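You operate a simulated robot arm through the tools that you are given. There is no shell and no other tool.

Carry out the task below with a simulated robot arm. There is one attempt and no reset: what you move stays moved.

JOB
Pump the tyre on the stand up to about 2.4 bar.
Fine: cap into the blue tray, regulator to about 2.4 bar before filling; then chuck back in its holder, cap back on, air left on.

The check looks at the end state, three seconds after you hand in, the way a careful person would. Anything else that was tipped, shoved, dropped, spilled or broken makes it a failure. A push-on lid holds only when it is set on centred and level and pressed home; a screw cap is set on level and turned clockwise until tight.

ROBOT AND FRAMES
A 7-joint arm with a two-finger parallel gripper, fixed in place. Base frame: the origin is at the foot of the arm, x ahead of it, y to its left, z up; the work surface is at about z = 0.8. Readings come in m, rad, newtons and seconds.
Its first joint turns from -2.601 to 2.601 rad. Payload 3.43 kg.
The TCP is the grasp point between the finger pads, 0.03 m short of the fingertips. In the tool frame z runs along the fingers and y along their closing line. The gripper opens to 0.094 m. The fingers are 0.028 m wide and 0.01 m thick; the gripper's body (0.05 by 0.096 m) begins 0.055 m behind the TCP.
Orientation is told as [roll, pitch, yaw] about the base's x, y, z axes, in that order, counted from this pose: with the fingers straight down and closing along the base's y, the tool's x points along the base's -x, its y along +y and its z along -z.

CONTROLS
- The arm moves only by the tool arm_command. Its argument "series" is one flat list of numbers, 7 for each row, row after row: the closure, from 0 (fully open) to 1 (shut), then the shift along the tool's x, y, z in mm, then the turn, a rotation vector about the tool's x, y, z in rad. In form: [grip, dx, dy, dz, wx, wy, wz, grip, dx, dy, dz, wx, wy, wz, ...]. A call has 1 to 20 rows; each row shifts and turns the commanded pose from where the row before left it, along the tool's axes as they then stand. Rows are played at 5 a second. More than 0.05 m and 0.15 rad between two rows, or a gripper value outside its range, and nothing of the call is played. Where a pose cannot be reached the arm comes as near as it can. A force on the tool above 90 N (or 10 N above the force at the start of the call, whichever is more), or a blocked arm, ends the call early, and 0.2 s more pass. Each finger travels about 0.045 m/s and halts on what it meets, pressing with about 21 N; the grip force reading is that of the motor and also rises with nothing between the fingers. The clock runs only during rows and for 0.2 s after the last one: add rows that do not move to give the fingers time. It gives the time, the measured TCP pose, the force on the tool (base axes), the opening and the grip force at its end, in the units of the frame above (readings bear some noise), with the torque about the TCP (base axes, N m) and any sound that the robot's microphone picked up, and new pictures: "pictures" is both (left out), scene, wrist or none.
- Cameras (640 x 400 px; columns grow to the right, rows downward): "scene" is fixed at [0.0492, 0.6505, 1.4575]; the picture's right is [0.84, -0.55, 0.00], its down [-0.53, -0.81, -0.26] and it looks along [0.14, 0.22, -0.97] (base axes); focal length 214 px, centre (320, 200). "wrist" rides on the gripper at [0.076, 0.014, -0.102] in the tool frame; the picture's right is [-0.18, 0.98, 0.00], its down [-0.75, -0.14, -0.64] and it looks along [-0.63, -0.12, 0.77] (tool axes); focal length 243 px, centre (320, 200). There is no depth. A picture from a camera that has moved, and an enlarged one, comes with that camera's place and axes in the base frame and with its lens. The place of the scene camera against the robot may be out by one fixed shift of up to 0.012 m in any direction.
- zoom(camera, box): a new picture of the part [left, top, right, bottom] of that camera's present view, enlarged. The clock stands still meanwhile.
- close_job(): hands the job in; it is judged then, once.

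Nothing tells you positions but the pictures and the camera data. Unless the task says otherwise, let go and move clear before handing in.

The tools are called as a command line: name --argument value ..., lists and objects as JSON in quotes. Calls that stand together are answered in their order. arm_command: Moves the arm, as the interface text tells. Its arguments: {"type":"object","properties":{"series":{"type":"array","items":{"type":"number"}},"pictures":{"type":"string","enum":["both","scene","wrist","none"]}},"required":["series"]} The other tools are called the same way: zoom (camera, box) takes an enlarged picture of a part of a camera's view; close_job () hands the job in.

At the start:

```text
time_s: 0.0
eef_pos: [0.4236, 0.8923, 1.2556]
tool_rot: [0.0, 0.0, -0.001]
wrist_force: [0.8, -0.2, -0.1]
wrist_torque: [0.01, 0.02, 0.02]
opening: 0.094
gripper_force: 0.3
```

scene: 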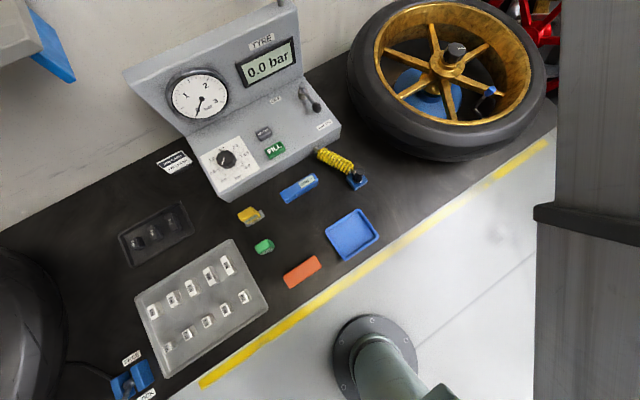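
wrist: 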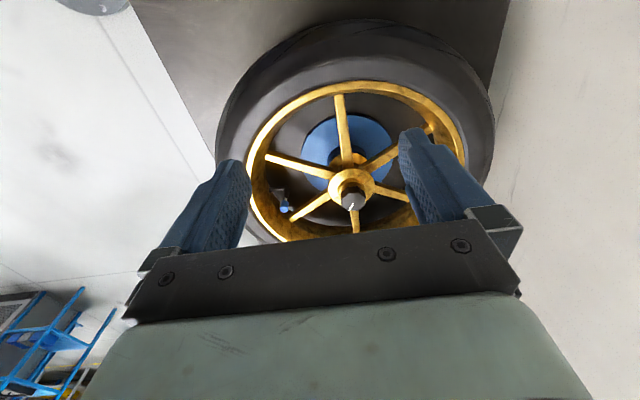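

I see a bench with a pump console (gauge, display, regulator knob, FILL button), a tyre on a stand, a blue tray and a chuck holder. I'll look closer at each part before moving.

zoom --camera "scene" --box '[120, 20, 350, 210]'

zoom --camera "scene" --box '[190, 90, 350, 200]'

zoom --camera "scene" --box '[340, 0, 560, 170]'

zoom --camera "scene" --box '[230, 130, 400, 290]'

zoom --camera "scene" --box '[60, 200, 280, 400]'

zoom --camera "wrist" --box '[210, 60, 500, 250]'

```text
2.11 times, centred on (235, 115) of scene
camera zoom: at [0.0492, 0.6505, 1.4575], right [0.84, -0.55, 0.0], down [-0.53, -0.81, -0.26], along [0.14, 0.22, -0.97], focal length 452 px, centre (499, 379)
```

zoom: 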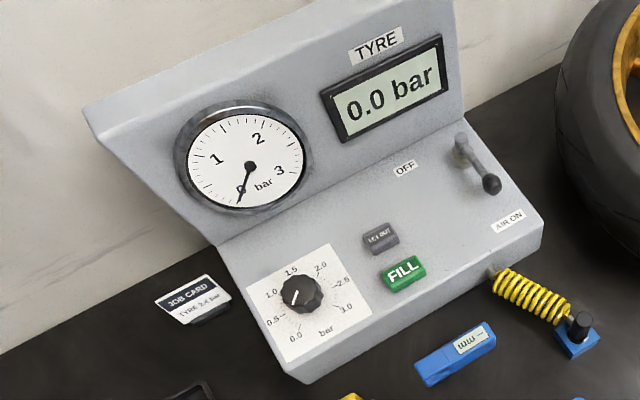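

```text
3.64 times, centred on (270, 145) of scene
camera zoom: at [0.0492, 0.6505, 1.4575], right [0.84, -0.55, 0.0], down [-0.53, -0.81, -0.26], along [0.14, 0.22, -0.97], focal length 780 px, centre (502, 400)
```

zoom: 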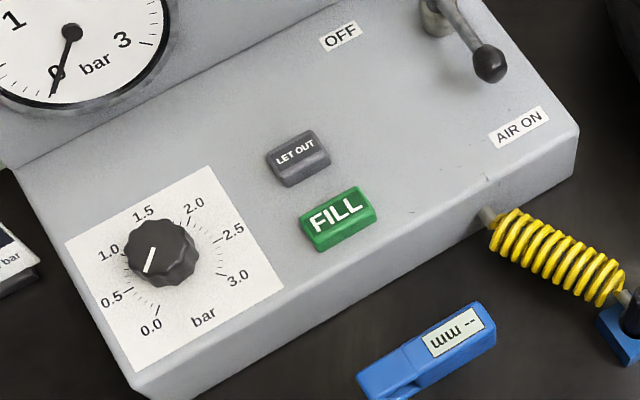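

```text
2.35 times, centred on (450, 85) of scene
camera zoom: at [0.0492, 0.6505, 1.4575], right [0.84, -0.55, 0.0], down [-0.53, -0.81, -0.26], along [0.14, 0.22, -0.97], focal length 505 px, centre (14, 471)
```

zoom: 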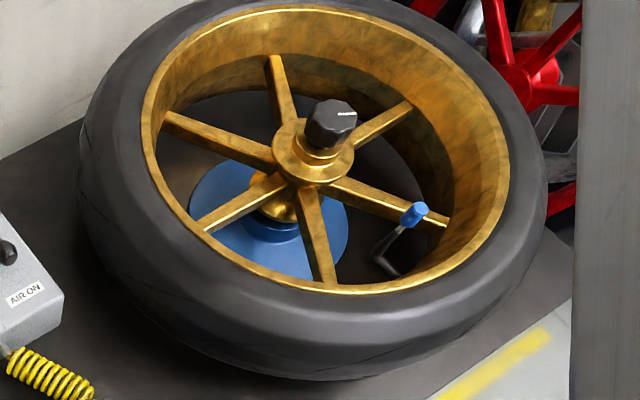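

```text
2.50 times, centred on (315, 210) of scene
camera zoom: at [0.0492, 0.6505, 1.4575], right [0.84, -0.55, 0.0], down [-0.53, -0.81, -0.26], along [0.14, 0.22, -0.97], focal length 536 px, centre (332, 175)
```

zoom: 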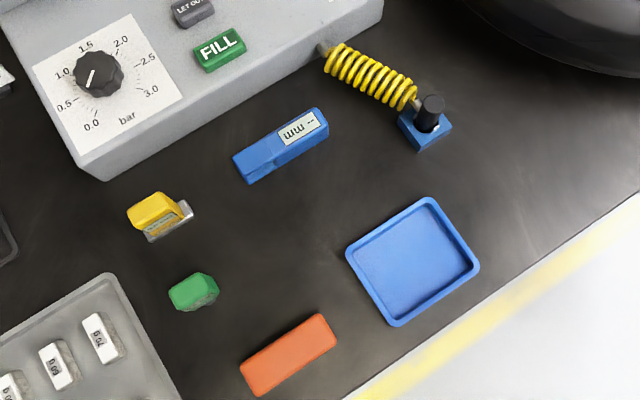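

```text
2.00 times, centred on (170, 300) of scene
camera zoom: at [0.0492, 0.6505, 1.4575], right [0.84, -0.55, 0.0], down [-0.53, -0.81, -0.26], along [0.14, 0.22, -0.97], focal length 429 px, centre (620, 0)
```

zoom: 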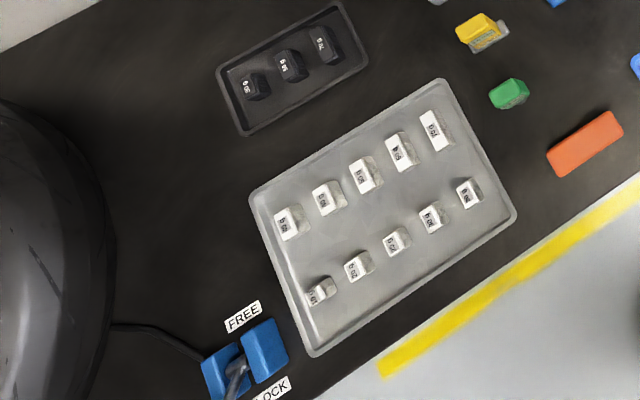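

```text
2.11 times, centred on (355, 155) of wrist
camera zoom: at [0.3461, 0.9058, 1.3581], right [0.18, 0.98, 0.0], down [0.75, -0.14, 0.64], along [0.63, -0.12, -0.77], focal length 511 px, centre (246, 295)
```

zoom: 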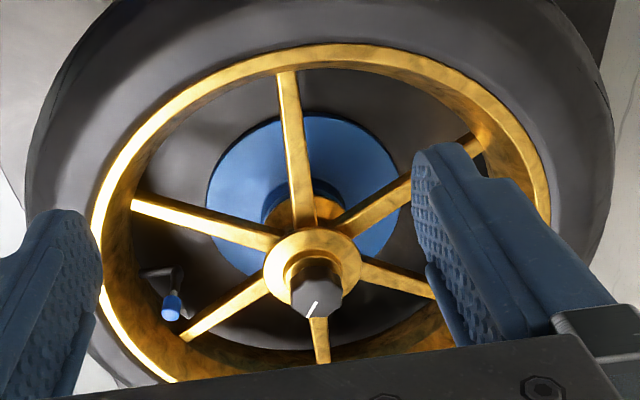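

The wheel lies flat on its stand; its valve (blue cap, near z≈0.97) is around (0.67, 0.77), and the console with regulator at about 0 is to the left. I'll move above the valve first to get a close wrist view and check reach.

arm_command --series '[0, -30, -24, 17, 0, 0, 0, 0, -30, -24, 17, 0, 0, 0, 0, -30, -24, 17, 0, 0, 0, 0, -30, -24, 17, 0, 0, 0, 0, -30, -24, 17, 0, 0, 0, 0, -26, -22, 20, 0, 0, 0, 0, 0, 0, 0, 0, 0, 0, 0, 0, 0, 0, 0, 0, 0]'

```text
time_s: 1.8
eef_pos: [0.6001, 0.7511, 1.1509]
tool_rot: [0.001, 0.0, 0.0]
wrist_force: [0.2, 0.5, -0.3]
wrist_torque: [-0.02, 0.03, -0.03]
opening: 0.0939
gripper_force: 0.1
camera wrist: at [0.5225, 0.764, 1.2534], right [0.18, 0.98, 0.0], down [0.75, -0.14, 0.64], along [0.63, -0.12, -0.77], focal length 243 px, centre (320, 200)
```

scene: 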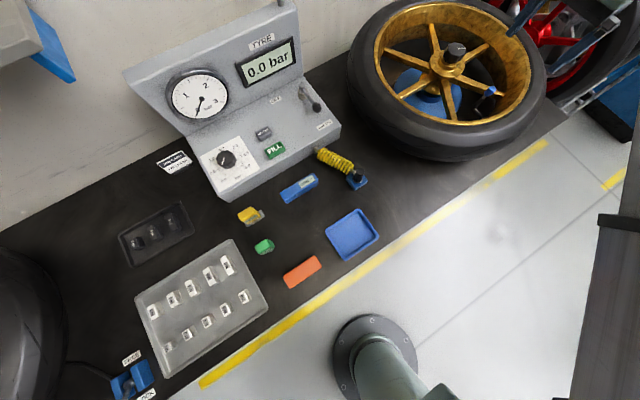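
wrist: 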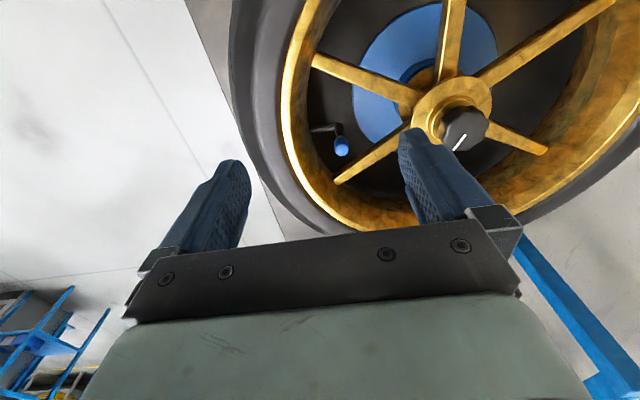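

zoom --camera "wrist" --box '[290, 90, 400, 180]'

zoom --camera "scene" --box '[460, 70, 520, 120]'

```text
4.44 times, centred on (345, 135) of wrist
camera zoom: at [0.5225, 0.764, 1.2534], right [0.18, 0.98, 0.0], down [0.75, -0.14, 0.64], along [0.63, -0.12, -0.77], focal length 1078 px, centre (209, 489)
```

zoom: 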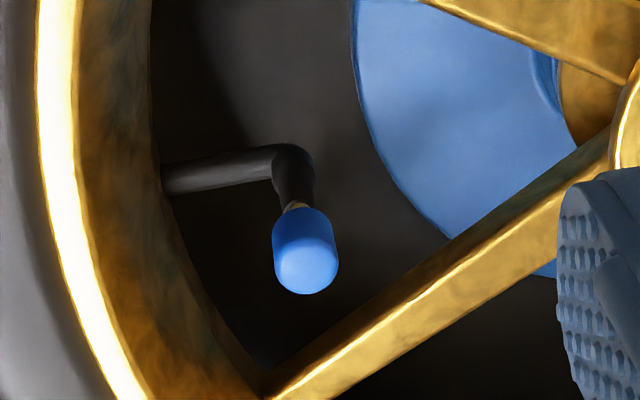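

```text
8.00 times, centred on (490, 95) of scene
camera zoom: at [0.0492, 0.6505, 1.4575], right [0.84, -0.55, 0.0], down [-0.53, -0.81, -0.26], along [0.14, 0.22, -0.97], focal length 1716 px, centre (-1040, 1040)
```

zoom: 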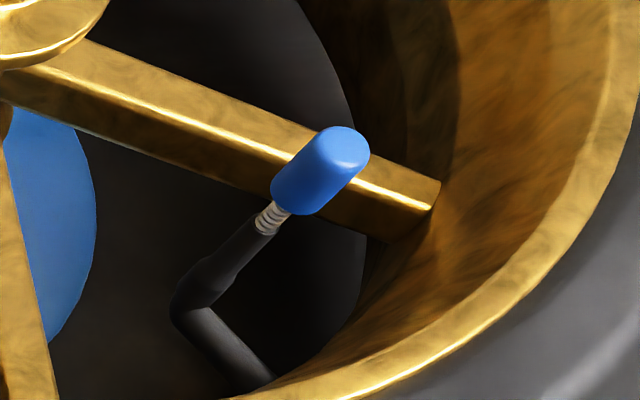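

The valve has an elbow stem pointing up with a blue screw cap, near (0.675, 0.763), top about z≈0.96; the rim lip is slightly below that. I'll hover above it with open fingers to refine the position by a second wrist view.

arm_command --series '[0, -25, 4, 20, 0, 0, 0, 0, -25, 4, 20, 0, 0, 0, 0, -25, 4, 20, 0, 0, 0, 0, 0, 0, 0, 0, 0, 0, 0, 0, 0, 0, 0, 0, 0]' --pictures "wrist"

```text
time_s: 3.0
eef_pos: [0.6737, 0.7618, 1.091]
tool_rot: [0.001, 0.001, 0.001]
wrist_force: [0.8, 0.6, -0.2]
wrist_torque: [-0.03, 0.01, 0.0]
opening: 0.0941
gripper_force: 0.1
camera wrist: at [0.5967, 0.7755, 1.1934], right [0.18, 0.98, 0.0], down [0.75, -0.14, 0.64], along [0.63, -0.12, -0.77], focal length 243 px, centre (320, 200)
```

wrist: 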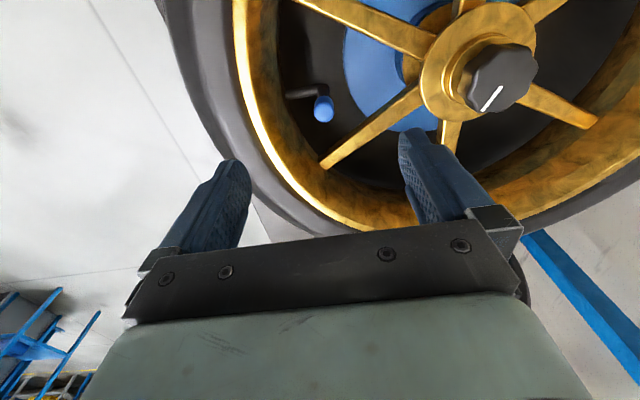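

zoom --camera "wrist" --box '[280, 70, 360, 135]'

```text
6.15 times, centred on (320, 102) of wrist
camera zoom: at [0.5967, 0.7755, 1.1934], right [0.18, 0.98, 0.0], down [0.75, -0.14, 0.64], along [0.63, -0.12, -0.77], focal length 1493 px, centre (320, 800)
```

zoom: 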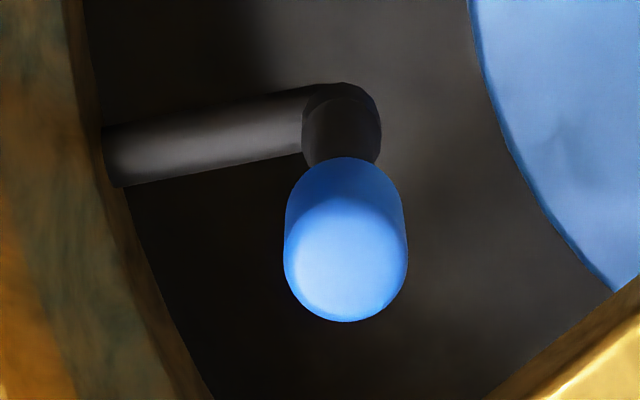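

The cap is vertical, about 19 mm across and 24 mm tall, centred near (0.679, 0.764), spanning z≈0.943–0.967. I'll test how far the wrist can yaw clockwise while hovering, with fingers partly closed.

arm_command --series '[0.5, -5, 2, 10, 0, 0, 0.14, 0.5, 0, 0, 10, 0, 0, 0.14, 0.5, 0, 0, 10, 0, 0, 0.14, 0.5, 0, 0, 0, 0, 0, 0.14, 0.5, 0, 0, 0, 0, 0, 0.14, 0.5, 0, 0, 0, 0, 0, 0.14, 0.5, 0, 0, 0, 0, 0, 0.14, 0.5, 0, 0, 0, 0, 0, 0.14, 0.5, 0, 0, 0, 0, 0, 0.14, 0.5, 0, 0, 0, 0, 0, 0.14, 0.5, 0, 0, 0, 0, 0, 0.1, 0.5, 0, 0, 0, 0, 0, 0]' --pictures "both"

```text
time_s: 5.6
eef_pos: [0.6809, 0.7634, 1.0597]
tool_rot: [-0.001, 0.0, -1.501]
wrist_force: [-0.1, -0.6, 0.1]
wrist_torque: [0.0, 0.02, -0.01]
opening: 0.0469
gripper_force: 0.0
camera wrist: at [0.6871, 0.8406, 1.1632], right [0.99, -0.12, 0.0], down [-0.09, -0.76, 0.64], along [-0.07, -0.64, -0.77], focal length 243 px, centre (320, 200)
```

scene: 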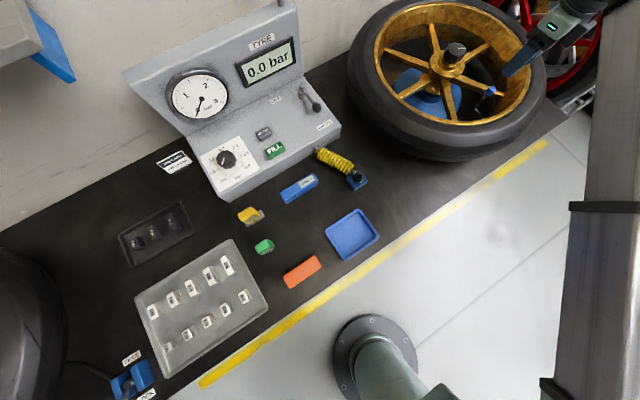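
wrist: 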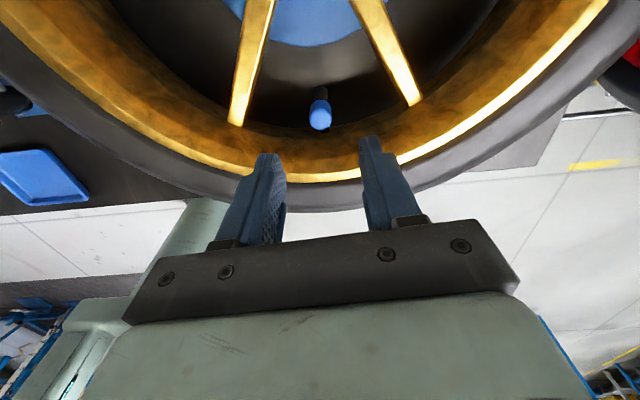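

zoom --camera "wrist" --box '[270, 70, 380, 180]'

```text
3.64 times, centred on (325, 125) of wrist
camera zoom: at [0.6871, 0.8406, 1.1632], right [0.99, -0.12, 0.0], down [-0.09, -0.76, 0.64], along [-0.07, -0.64, -0.77], focal length 882 px, centre (302, 473)
```

zoom: 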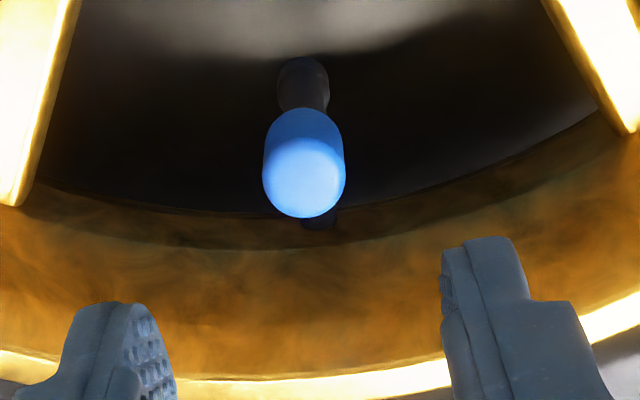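

The cap centre agrees with the commanded TCP to about 1 mm. I'll descend straight down around the cap and close the fingers on it.

arm_command --series '[0.5, 0, 0, 25, 0, 0, 0, 0.5, 0, 0, 25, 0, 0, 0, 0.5, 0, 0, 25, 0, 0, 0, 0.5, 0, 0, 20, 0, 0, 0, 0.5, 0, 0, 10, 0, 0, 0, 0.5, 0, 0, 0, 0, 0, 0]' --pictures "both"

```text
time_s: 7.0
eef_pos: [0.6798, 0.7637, 0.9564]
tool_rot: [0.001, 0.0, -1.501]
wrist_force: [0.2, -1.0, 0.4]
wrist_torque: [-0.02, 0.0, -0.02]
opening: 0.0469
gripper_force: 0.2
camera wrist: at [0.6874, 0.8404, 1.0589], right [0.99, -0.11, 0.0], down [-0.09, -0.76, 0.64], along [-0.07, -0.64, -0.77], focal length 243 px, centre (320, 200)
```

scene: 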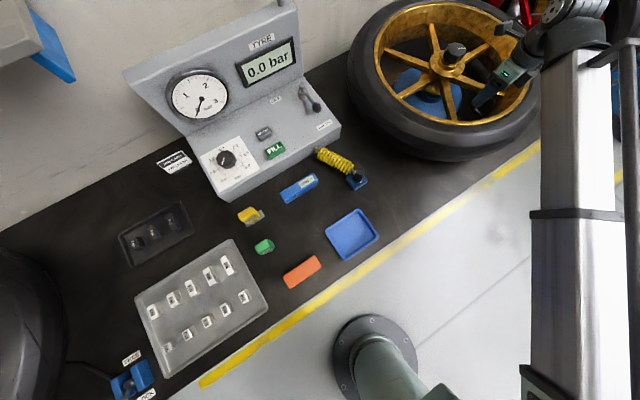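
wrist: 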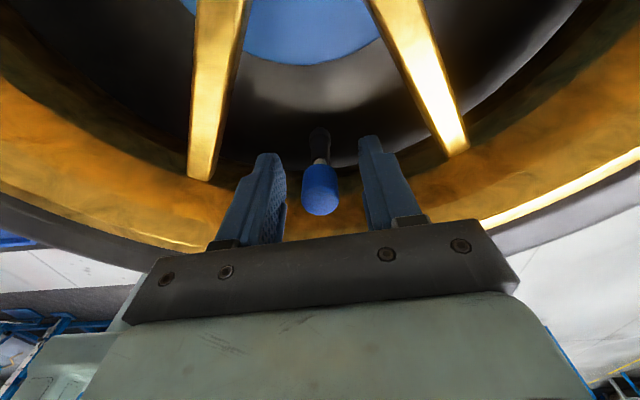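

arm_command --series '[1, 0, 0, 0, 0, 0, 0, 1, 0, 0, 0, 0, 0, 0, 1, 0, 0, 0, 0, 0, 0]' --pictures "wrist"

zoom --camera "wrist" --box '[240, 110, 400, 230]'

```text
time_s: 7.8
eef_pos: [0.6803, 0.7651, 0.9561]
tool_rot: [-0.002, -0.001, -1.499]
wrist_force: [1.2, -0.2, -0.7]
wrist_torque: [0.01, 0.07, 0.01]
opening: 0.0161
gripper_force: 21.1
camera wrist: at [0.6875, 0.8404, 1.0589], right [0.99, -0.11, 0.0], down [-0.09, -0.76, 0.64], along [-0.07, -0.64, -0.77], focal length 243 px, centre (320, 200)
```

wrist: 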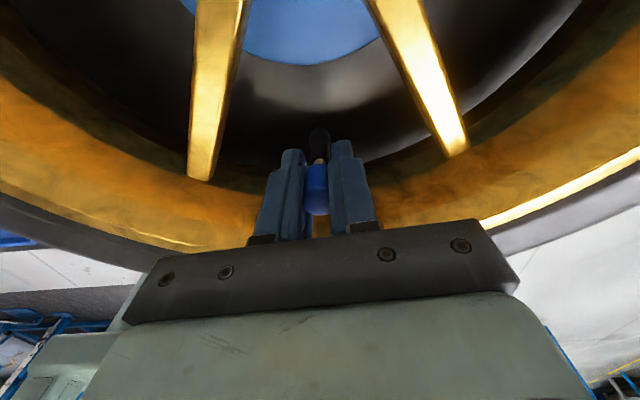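

```text
3.33 times, centred on (320, 170) of wrist
camera zoom: at [0.6875, 0.8404, 1.0589], right [0.99, -0.11, 0.0], down [-0.09, -0.76, 0.64], along [-0.07, -0.64, -0.77], focal length 809 px, centre (320, 300)
```

zoom: 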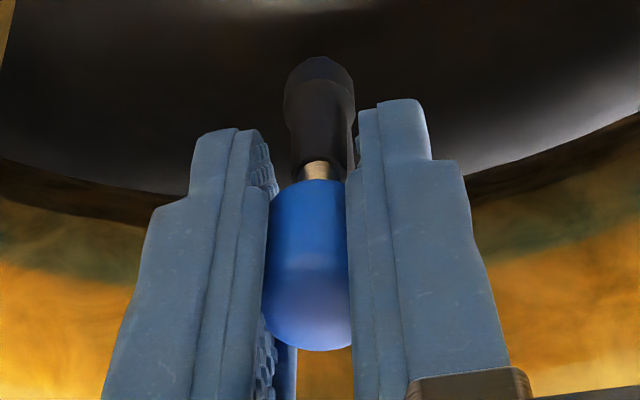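

The cap is held (opening 16 mm). I'll turn it counter-clockwise and watch the forces.

arm_command --series '[1, 0, 0, 0, 0, 0, -0.14, 1, 0, 0, 0, 0, 0, -0.14, 1, 0, 0, 0, 0, 0, -0.14, 1, 0, 0, 0, 0, 0, -0.14, 1, 0, 0, 0, 0, 0, -0.14, 1, 0, 0, 0, 0, 0, -0.14, 1, 0, 0, 0, 0, 0, -0.14, 1, 0, 0, 0, 0, 0, -0.14, 1, 0, 0, 0, 0, 0, -0.14, 1, 0, 0, 0, 0, 0, -0.14]' --pictures "both"

zoom --camera "wrist" --box '[240, 110, 400, 230]'

```text
time_s: 10.0
eef_pos: [0.6793, 0.7646, 0.9553]
tool_rot: [-0.001, -0.001, -0.098]
wrist_force: [-0.3, 0.1, 1.1]
wrist_torque: [-0.02, 0.01, -0.03]
opening: 0.0159
gripper_force: 21.1
heard: snap
camera wrist: at [0.6041, 0.7851, 1.0581], right [0.28, 0.96, 0.0], down [0.74, -0.21, 0.64], along [0.62, -0.18, -0.77], focal length 243 px, centre (320, 200)
```

scene: 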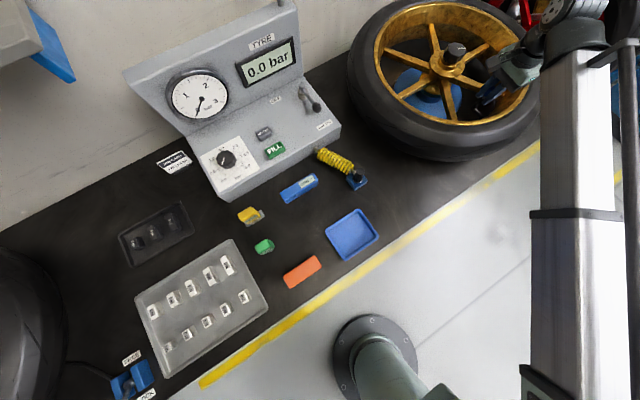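
wrist: 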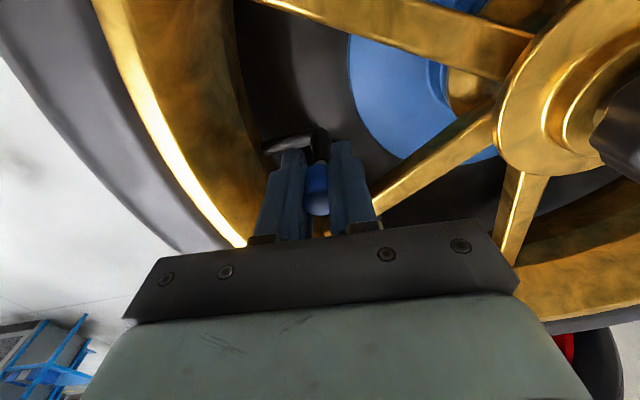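

```text
3.33 times, centred on (320, 170) of wrist
camera zoom: at [0.6041, 0.7851, 1.0581], right [0.28, 0.96, 0.0], down [0.74, -0.21, 0.64], along [0.62, -0.18, -0.77], focal length 809 px, centre (320, 300)
```

zoom: 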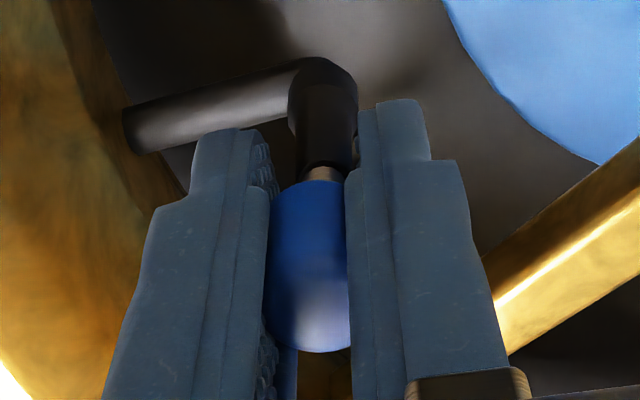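

A snap was heard, probably the cap coming loose. I'll turn a little further while easing up, watching the force.

arm_command --series '[1, 0, 0, 0, 0, 0, -0.14, 1, 0, 0, 0, 0, 0, -0.14, 1, 0, 0, 0, 0, 0, -0.14, 1, 0, 0, -1, 0, 0, -0.14, 1, 0, 0, -1, 0, 0, -0.14, 1, 0, 0, -1, 0, 0, 0, 1, 0, 0, 0, 0, 0, 0]' --pictures "wrist"

zoom --camera "wrist" --box '[240, 110, 400, 230]'

```text
time_s: 11.6
eef_pos: [0.6804, 0.7638, 0.9575]
tool_rot: [-0.001, 0.0, 0.6]
wrist_force: [0.3, 0.2, -0.5]
wrist_torque: [-0.02, -0.03, 0.0]
opening: 0.0162
gripper_force: 21.6
camera wrist: at [0.6077, 0.7321, 1.061], right [-0.4, 0.91, 0.0], down [0.7, 0.31, 0.64], along [0.59, 0.26, -0.77], focal length 243 px, centre (320, 200)
```

wrist: 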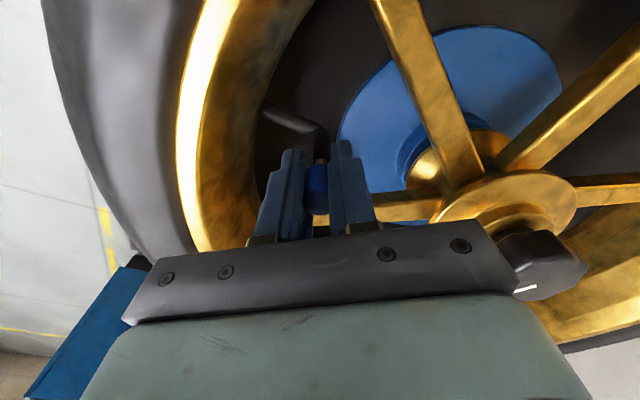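

```text
3.33 times, centred on (320, 170) of wrist
camera zoom: at [0.6077, 0.7321, 1.061], right [-0.4, 0.91, 0.0], down [0.7, 0.31, 0.64], along [0.59, 0.26, -0.77], focal length 809 px, centre (320, 300)
```

zoom: 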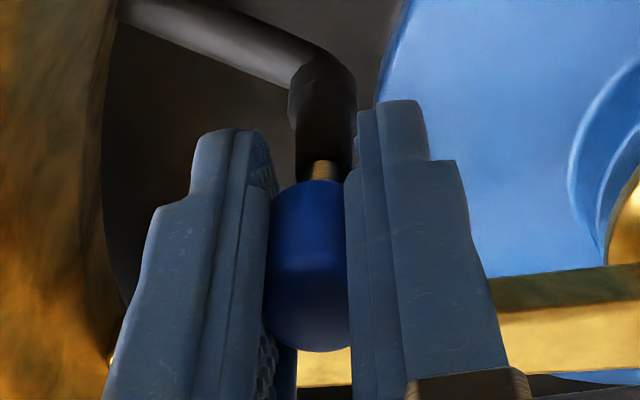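

The cap lifted 3 mm freely. I'll lift it clear of the valve and check.

arm_command --series '[1, 0, 0, -3, 0, 0, 0, 1, 0, 0, -5, 0, 0, 0, 1, 0, 0, -10, 0, 0, 0, 1, 0, 0, -20, 0, 0, 0, 1, 0, 0, -30, 0, 0, 0, 1, 0, 0, -40, 0, 0, 0, 1, 0, 0, -40, 0, 0, 0, 1, 0, 0, 0, 0, 0, 0]' --pictures "both"

zoom --camera "wrist" --box '[240, 80, 400, 230]'

```text
time_s: 13.4
eef_pos: [0.6788, 0.762, 1.1062]
tool_rot: [0.001, 0.0, 0.6]
wrist_force: [0.1, -0.4, -0.3]
wrist_torque: [0.02, -0.01, 0.0]
opening: 0.0161
gripper_force: 21.0
camera wrist: at [0.6072, 0.7313, 1.2086], right [-0.4, 0.92, 0.0], down [0.7, 0.31, 0.64], along [0.59, 0.26, -0.77], focal length 243 px, centre (320, 200)
```

scene: 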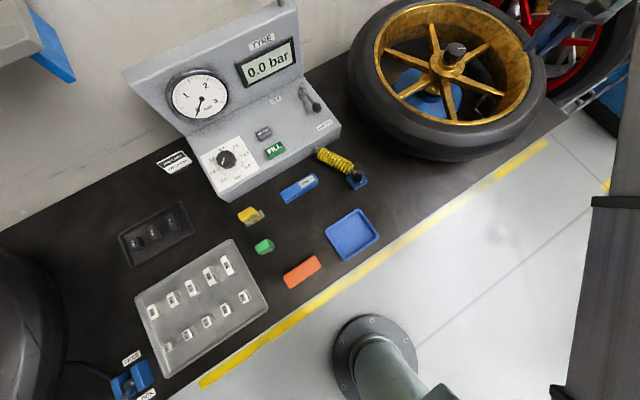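
wrist: 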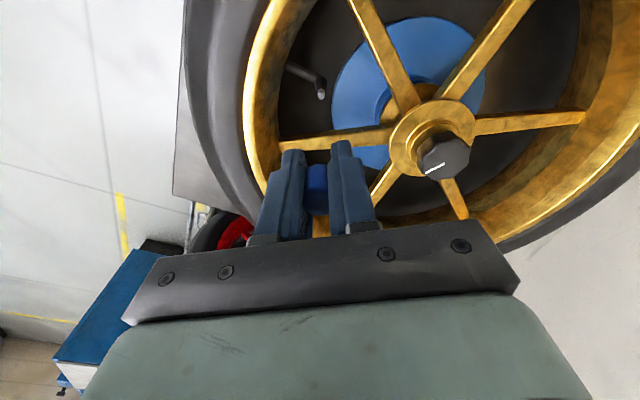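

```text
2.67 times, centred on (320, 155) of wrist
camera zoom: at [0.6072, 0.7313, 1.2086], right [-0.4, 0.92, 0.0], down [0.7, 0.31, 0.64], along [0.59, 0.26, -0.77], focal length 647 px, centre (320, 320)
```

zoom: 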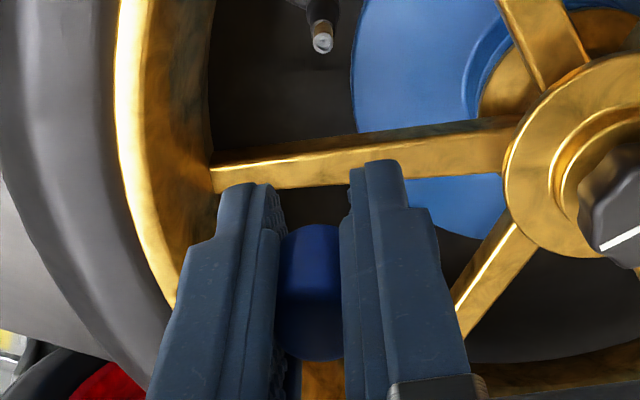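

The cap is off and held. Now I'll carry it over to the blue tray near (0.167, 0.656), staying high.

arm_command --series '[1, 40.2, 16.8, 0, 0, 0, 0, 1, 40.2, 16.8, 0, 0, 0, 0, 1, 40.2, 16.8, 0, 0, 0, 0, 1, 40.2, 16.8, 0, 0, 0, 0, 1, 40.2, 16.8, 0, 0, 0, 0, 1, 40.2, 16.8, 0, 0, 0, 0, 1, 40.2, 16.8, 0, 0, 0, 0, 1, 40.2, 16.8, 0, 0, 0, 0, 1, 40.2, 16.8, 0, 0, 0, 0, 1, 40.2, 16.8, 0, 0, 0, 0, 1, 40.2, 16.8, 0, 0, 0, 0, 1, 40.2, 16.8, 0, 0, 0, 0, 1, 0, 0, 0, 0, 0, 0]' --pictures "both"

```text
time_s: 16.2
eef_pos: [0.1669, 0.6584, 1.1063]
tool_rot: [-0.001, 0.0, 0.599]
wrist_force: [0.3, 0.1, -0.4]
wrist_torque: [0.04, 0.0, 0.0]
opening: 0.0168
gripper_force: 21.0
camera wrist: at [0.0955, 0.6261, 1.2096], right [-0.4, 0.92, 0.0], down [0.7, 0.31, 0.64], along [0.59, 0.26, -0.77], focal length 243 px, centre (320, 200)
```

scene: 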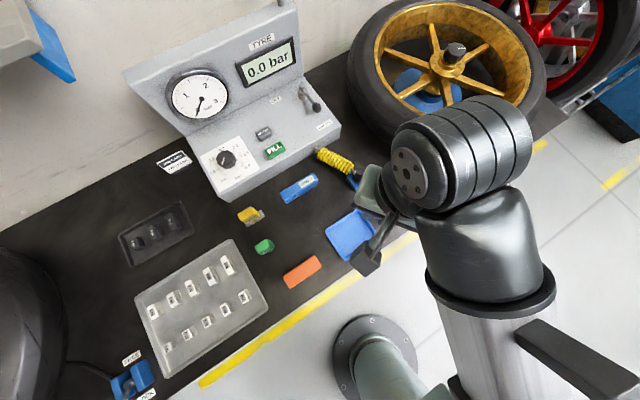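
wrist: 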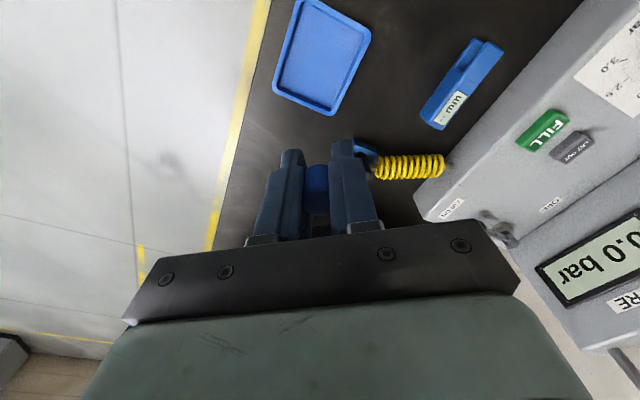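

The tray spans about x 0.107–0.228, y 0.604–0.708, so the TCP is already over its middle. I'll lower the cap towards the tray floor in steps.

arm_command --series '[1, 0, 0, 40, 0, 0, 0, 1, 0, 0, 40, 0, 0, 0, 1, 0, 0, 40, 0, 0, 0, 1, 0, 0, 40, 0, 0, 0, 1, 0, 0, 40, 0, 0, 0, 1, 0, 0, 30, 0, 0, 0, 1, 0, 0, 20, 0, 0, 0, 1, 0, 0, 0, 0, 0, 0]' --pictures "both"

zoom --camera "wrist" --box '[220, 60, 420, 240]'

```text
time_s: 18.0
eef_pos: [0.1675, 0.6583, 0.8552]
tool_rot: [0.0, 0.002, 0.6]
wrist_force: [-0.1, 0.5, -0.2]
wrist_torque: [-0.02, -0.02, 0.0]
opening: 0.0169
gripper_force: 21.2
camera wrist: at [0.0959, 0.6264, 0.9585], right [-0.4, 0.92, 0.0], down [0.7, 0.31, 0.64], along [0.59, 0.26, -0.77], focal length 243 px, centre (320, 200)
```

scene: 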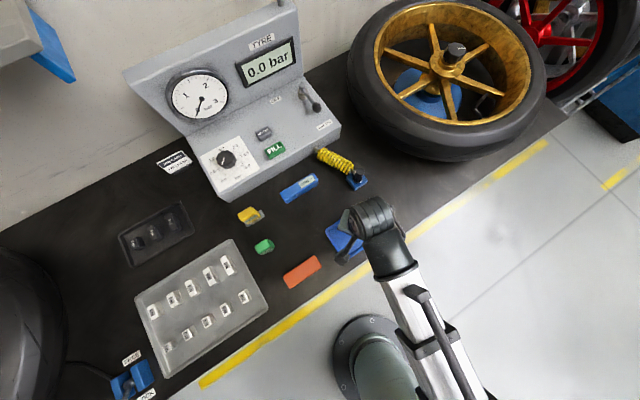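
wrist: 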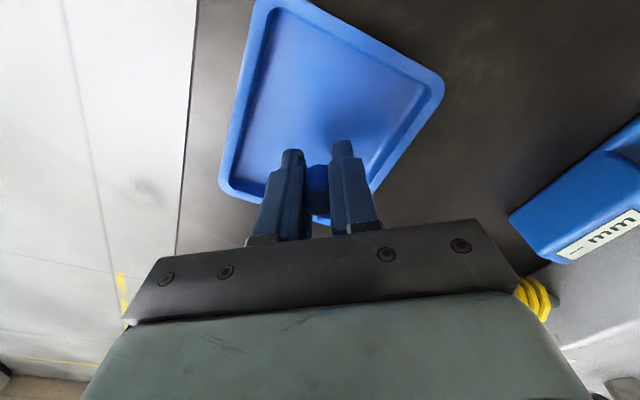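

```text
2.22 times, centred on (320, 150) of wrist
camera zoom: at [0.0959, 0.6264, 0.9585], right [-0.4, 0.92, 0.0], down [0.7, 0.31, 0.64], along [0.59, 0.26, -0.77], focal length 539 px, centre (320, 311)
```

zoom: 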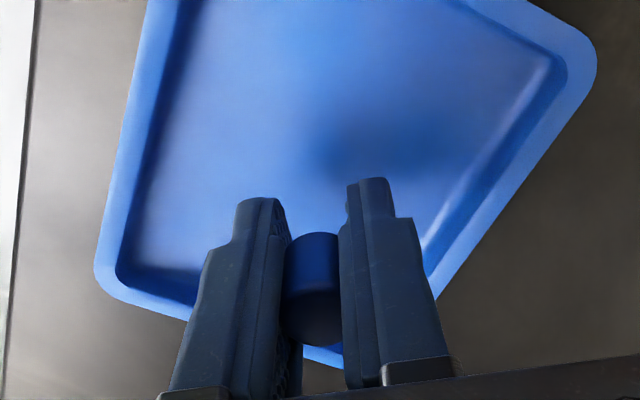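

arm_command --series '[1, 0, 0, 8, 0, 0, 0, 1, 0, 0, 5, 0, 0, 0, 1, 0, 0, 3, 0, 0, 0, 1, 0, 0, 0, 0, 0, 0]' --pictures "wrist"

zoom --camera "wrist" --box '[250, 110, 390, 230]'

```text
time_s: 19.0
eef_pos: [0.1686, 0.6589, 0.8406]
tool_rot: [0.001, 0.0, 0.6]
wrist_force: [0.6, -0.6, -0.2]
wrist_torque: [0.02, -0.02, 0.0]
opening: 0.0169
gripper_force: 21.4
camera wrist: at [0.0953, 0.6266, 0.9431], right [-0.4, 0.92, 0.0], down [0.7, 0.31, 0.64], along [0.59, 0.26, -0.77], focal length 243 px, centre (320, 200)
```

wrist: 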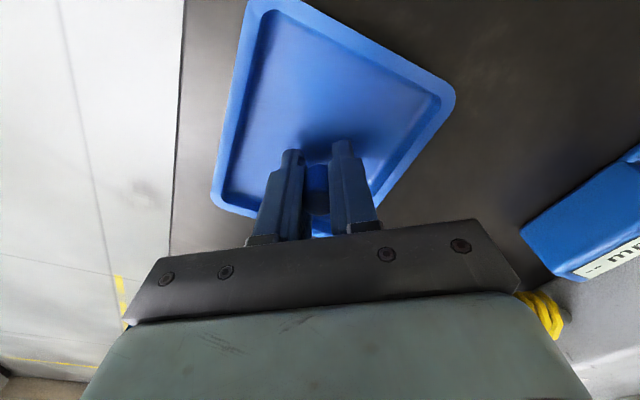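

```text
3.33 times, centred on (320, 170) of wrist
camera zoom: at [0.0953, 0.6266, 0.9431], right [-0.4, 0.92, 0.0], down [0.7, 0.31, 0.64], along [0.59, 0.26, -0.77], focal length 809 px, centre (320, 300)
```

zoom: 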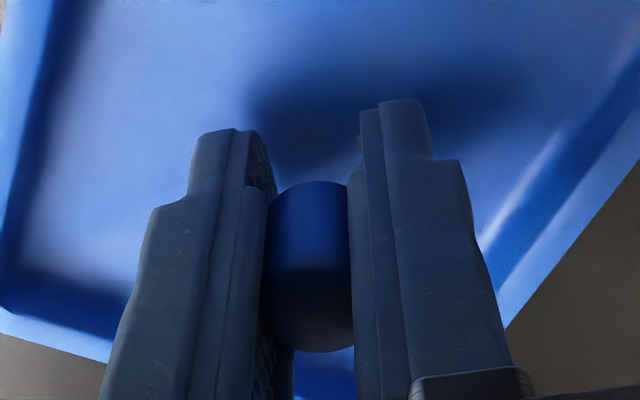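

arm_command --series '[1, 0, 0, 2, 0, 0, 0, 1, 0, 0, 1, 0, 0, 0, 1, 0, 0, 0, 0, 0, 0]' --pictures "none"

```text
time_s: 19.8
eef_pos: [0.1675, 0.6578, 0.8361]
tool_rot: [0.001, 0.002, 0.6]
wrist_force: [-0.3, -0.3, 0.6]
wrist_torque: [0.03, 0.03, 0.01]
opening: 0.0165
gripper_force: 21.1
```

No contact yet, fingertips just above the tray floor. I'll open slightly so the cap drops guided between the fingers.

arm_command --series '[0.79, 0, 0, 0, 0, 0, 0, 0.79, 0, 0, 0, 0, 0, 0, 0.79, 0, 0, 0, 0, 0, 0]' --pictures "wrist"

zoom --camera "wrist" --box '[250, 110, 390, 230]'

```text
time_s: 20.6
eef_pos: [0.1677, 0.6587, 0.8363]
tool_rot: [0.0, 0.0, 0.601]
wrist_force: [0.4, 0.4, 0.5]
wrist_torque: [0.01, 0.0, -0.07]
opening: 0.0198
gripper_force: 0.1
camera wrist: at [0.0954, 0.6266, 0.9402], right [-0.4, 0.92, 0.0], down [0.7, 0.31, 0.64], along [0.59, 0.26, -0.77], focal length 243 px, centre (320, 200)
```

wrist: 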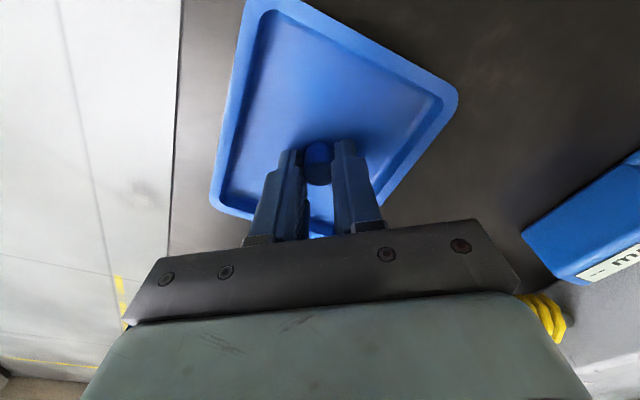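

```text
3.33 times, centred on (320, 170) of wrist
camera zoom: at [0.0954, 0.6266, 0.9402], right [-0.4, 0.92, 0.0], down [0.7, 0.31, 0.64], along [0.59, 0.26, -0.77], focal length 809 px, centre (320, 300)
```

zoom: 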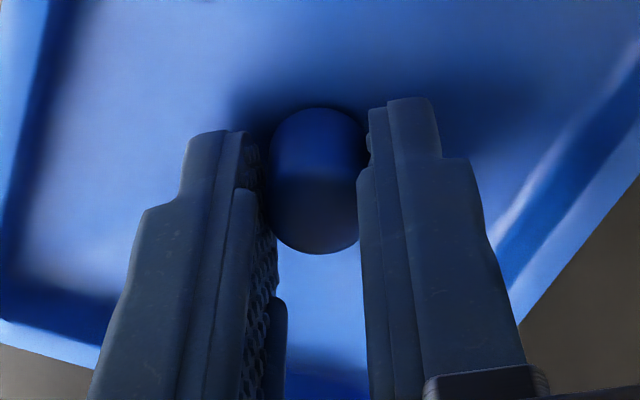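

The cap dropped and stands upright in the tray. I'll open the fingers further and lift straight up.

arm_command --series '[0.65, 0, 0, 0, 0, 0, 0, 0.5, 0, 0, 0, 0, 0, 0, 0.5, 0, 0, 0, 0, 0, 0, 0.5, 0, 0, -15, 0, 0, 0, 0.5, 0, 0, -30, 0, 0, 0, 0.5, 0, 0, -40, 0, 0, 0, 0.5, 0, 0, -40, 0, 0, 0, 0.5, 0, 0, -40, 0, 0, 0, 0.5, 0, 0, 0, 0, 0, 0]' --pictures "both"

zoom --camera "wrist" --box '[250, 0, 400, 130]'

```text
time_s: 22.6
eef_pos: [0.1674, 0.6604, 1.0015]
tool_rot: [0.001, 0.0, 0.6]
wrist_force: [0.2, -0.3, 0.0]
wrist_torque: [0.03, 0.01, 0.01]
opening: 0.0468
gripper_force: 0.1
camera wrist: at [0.0954, 0.6275, 1.1059], right [-0.4, 0.92, 0.0], down [0.7, 0.31, 0.64], along [0.59, 0.26, -0.77], focal length 243 px, centre (320, 200)
```

scene: 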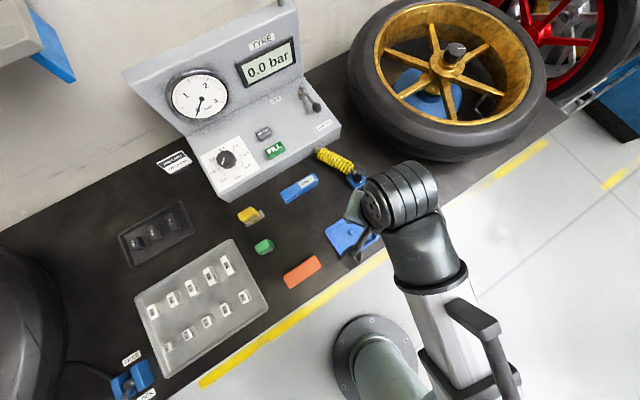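
wrist: 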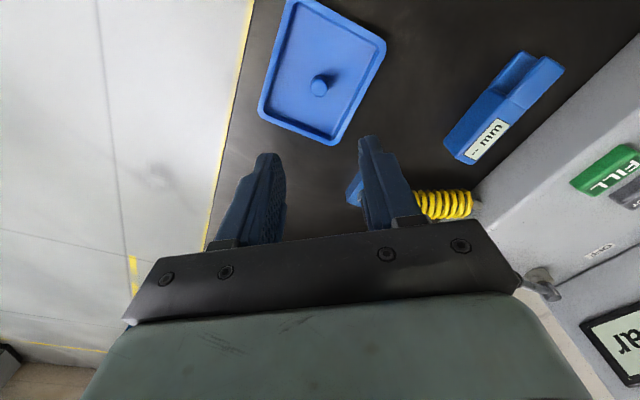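

```text
3.08 times, centred on (325, 65) of wrist
camera zoom: at [0.0954, 0.6275, 1.1059], right [-0.4, 0.92, 0.0], down [0.7, 0.31, 0.64], along [0.59, 0.26, -0.77], focal length 746 px, centre (305, 615)
```

zoom: 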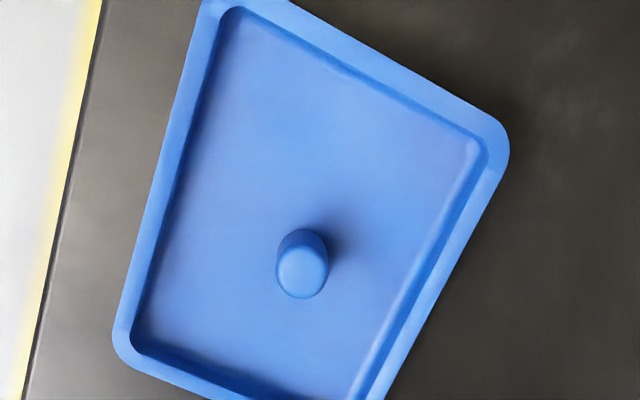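

The cap stands upright in the tray at about (0.168, 0.658). Next I'll move towards the regulator knob and turn the wrist to look at the console.

arm_command --series '[0.5, 3.7, 35.2, -25, 0, 0, 0, 0.5, 3.7, 35.2, -25, 0, 0, 0, 0.5, 3.7, 35.2, -25, 0, 0, 0, 0.5, 3.7, 35.2, -25, 0, 0, 0, 0.5, 3.7, 35.2, -25, 0, 0, 0, 0.5, 3.7, 35.2, -25, 0, 0, 0, 0, 0, 0, 0, 0, 0, -0.13, 0, 0, 0, 0, 0, 0, -0.13, 0, 0, 0, 0, 0, 0, -0.13, 0, 0, 0, 0, 0, 0, -0.13, 0, 0, 0, 0, 0, 0, -0.13, 0, 0, 0, 0, 0, 0, -0.13, 0, 0, 0, 0, 0, 0, -0.13, 0, 0, 0, 0, 0, 0, 0]' --pictures "both"

```text
time_s: 25.6
eef_pos: [0.0305, 0.8197, 1.1525]
tool_rot: [0.0, -0.001, 1.511]
wrist_force: [0.3, -0.2, 0.1]
wrist_torque: [-0.01, -0.02, -0.01]
opening: 0.094
gripper_force: 0.0
camera wrist: at [0.01, 0.7444, 1.2549], right [-0.97, 0.24, 0.0], down [0.19, 0.74, 0.64], along [0.16, 0.62, -0.77], focal length 243 px, centre (320, 200)
```

scene: 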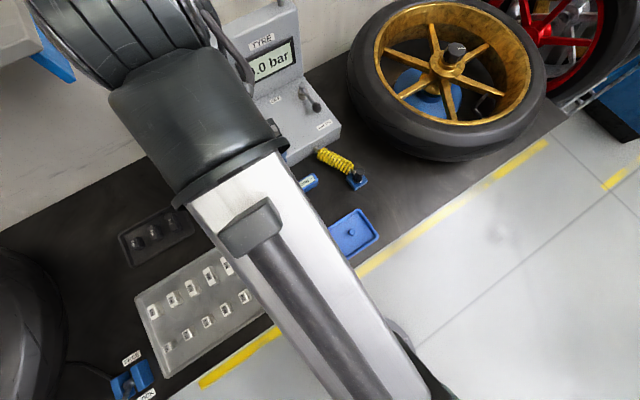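
wrist: 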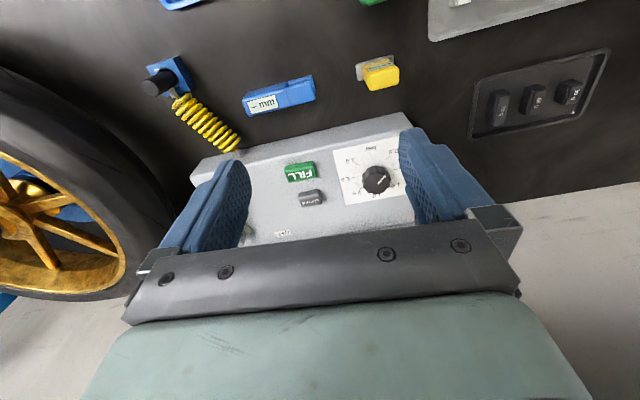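

zoom --camera "wrist" --box '[250, 100, 450, 250]'

zoom --camera "wrist" --box '[330, 140, 420, 210]'

zoom --camera "wrist" --box '[130, 40, 260, 160]'

```text
2.67 times, centred on (350, 175) of wrist
camera zoom: at [0.01, 0.7444, 1.2549], right [-0.97, 0.24, 0.0], down [0.19, 0.74, 0.64], along [0.16, 0.62, -0.77], focal length 647 px, centre (240, 267)
```

zoom: 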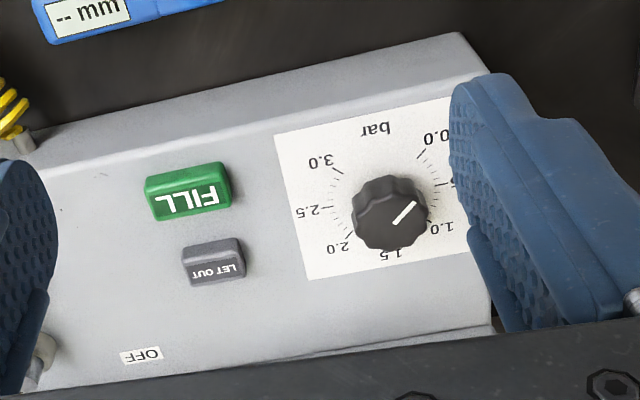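

```text
5.71 times, centred on (375, 175) of wrist
camera zoom: at [0.01, 0.7444, 1.2549], right [-0.97, 0.24, 0.0], down [0.19, 0.74, 0.64], along [0.16, 0.62, -0.77], focal length 1386 px, centre (6, 343)
```

zoom: 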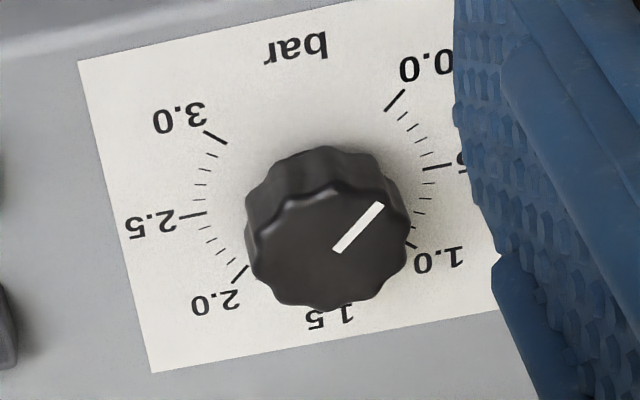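

```text
3.33 times, centred on (195, 100) of wrist
camera zoom: at [0.01, 0.7444, 1.2549], right [-0.97, 0.24, 0.0], down [0.19, 0.74, 0.64], along [0.16, 0.62, -0.77], focal length 809 px, centre (737, 533)
```

zoom: 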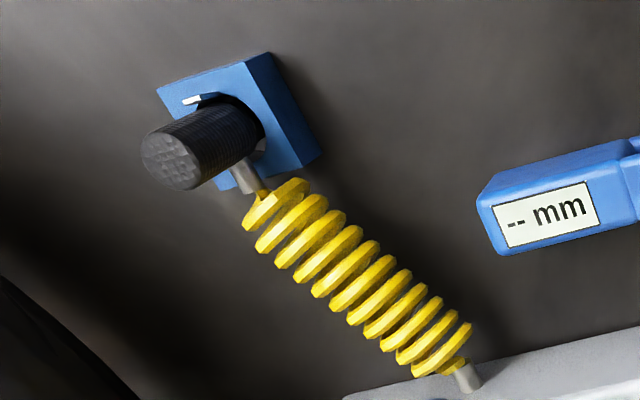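

The knob points at 0.0, numbers rise clockwise; knob is near (-0.025, 1.015, 0.90). I'll move closer above it for a more accurate view.

arm_command --series '[0, -33, 13, 10, 0, 0, 0, 0, -33, 13, 10, 0, 0, 0, 0, -33, 13, 10, 0, 0, 0, 0, -33, 13, 10, 0, 0, 0, 0, 0, 0, 0, 0, 0, 0]' --pictures "both"

zoom --camera "wrist" --box '[250, 60, 400, 180]'

```text
time_s: 26.8
eef_pos: [-0.013, 0.9545, 1.111]
tool_rot: [-0.001, 0.001, 1.511]
wrist_force: [0.1, 0.1, -0.1]
wrist_torque: [0.01, -0.01, 0.0]
opening: 0.0942
gripper_force: 0.0
camera wrist: at [-0.0331, 0.8792, 1.215], right [-0.97, 0.24, 0.0], down [0.19, 0.74, 0.64], along [0.16, 0.62, -0.77], focal length 243 px, centre (320, 200)
```

scene: 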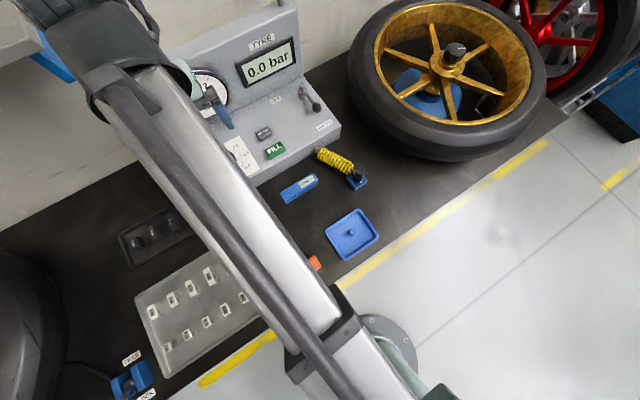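
wrist: 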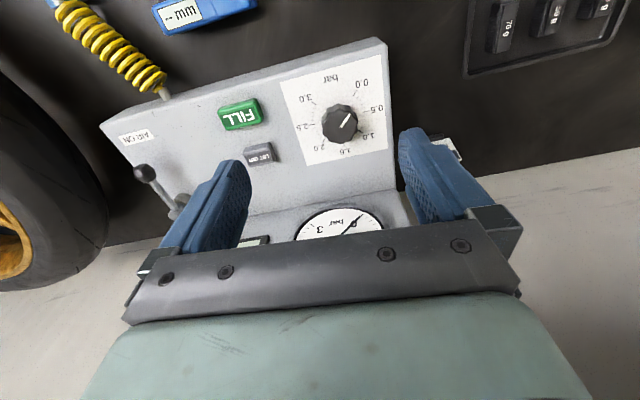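

```text
3.33 times, centred on (325, 120) of wrist
camera zoom: at [-0.0331, 0.8792, 1.215], right [-0.97, 0.24, 0.0], down [0.19, 0.74, 0.64], along [0.16, 0.62, -0.77], focal length 809 px, centre (303, 467)
```

zoom: 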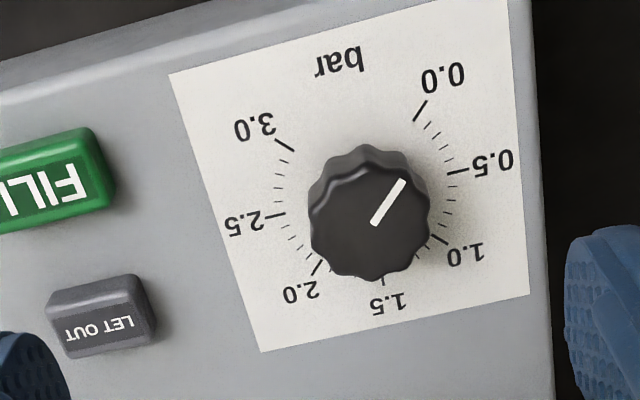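

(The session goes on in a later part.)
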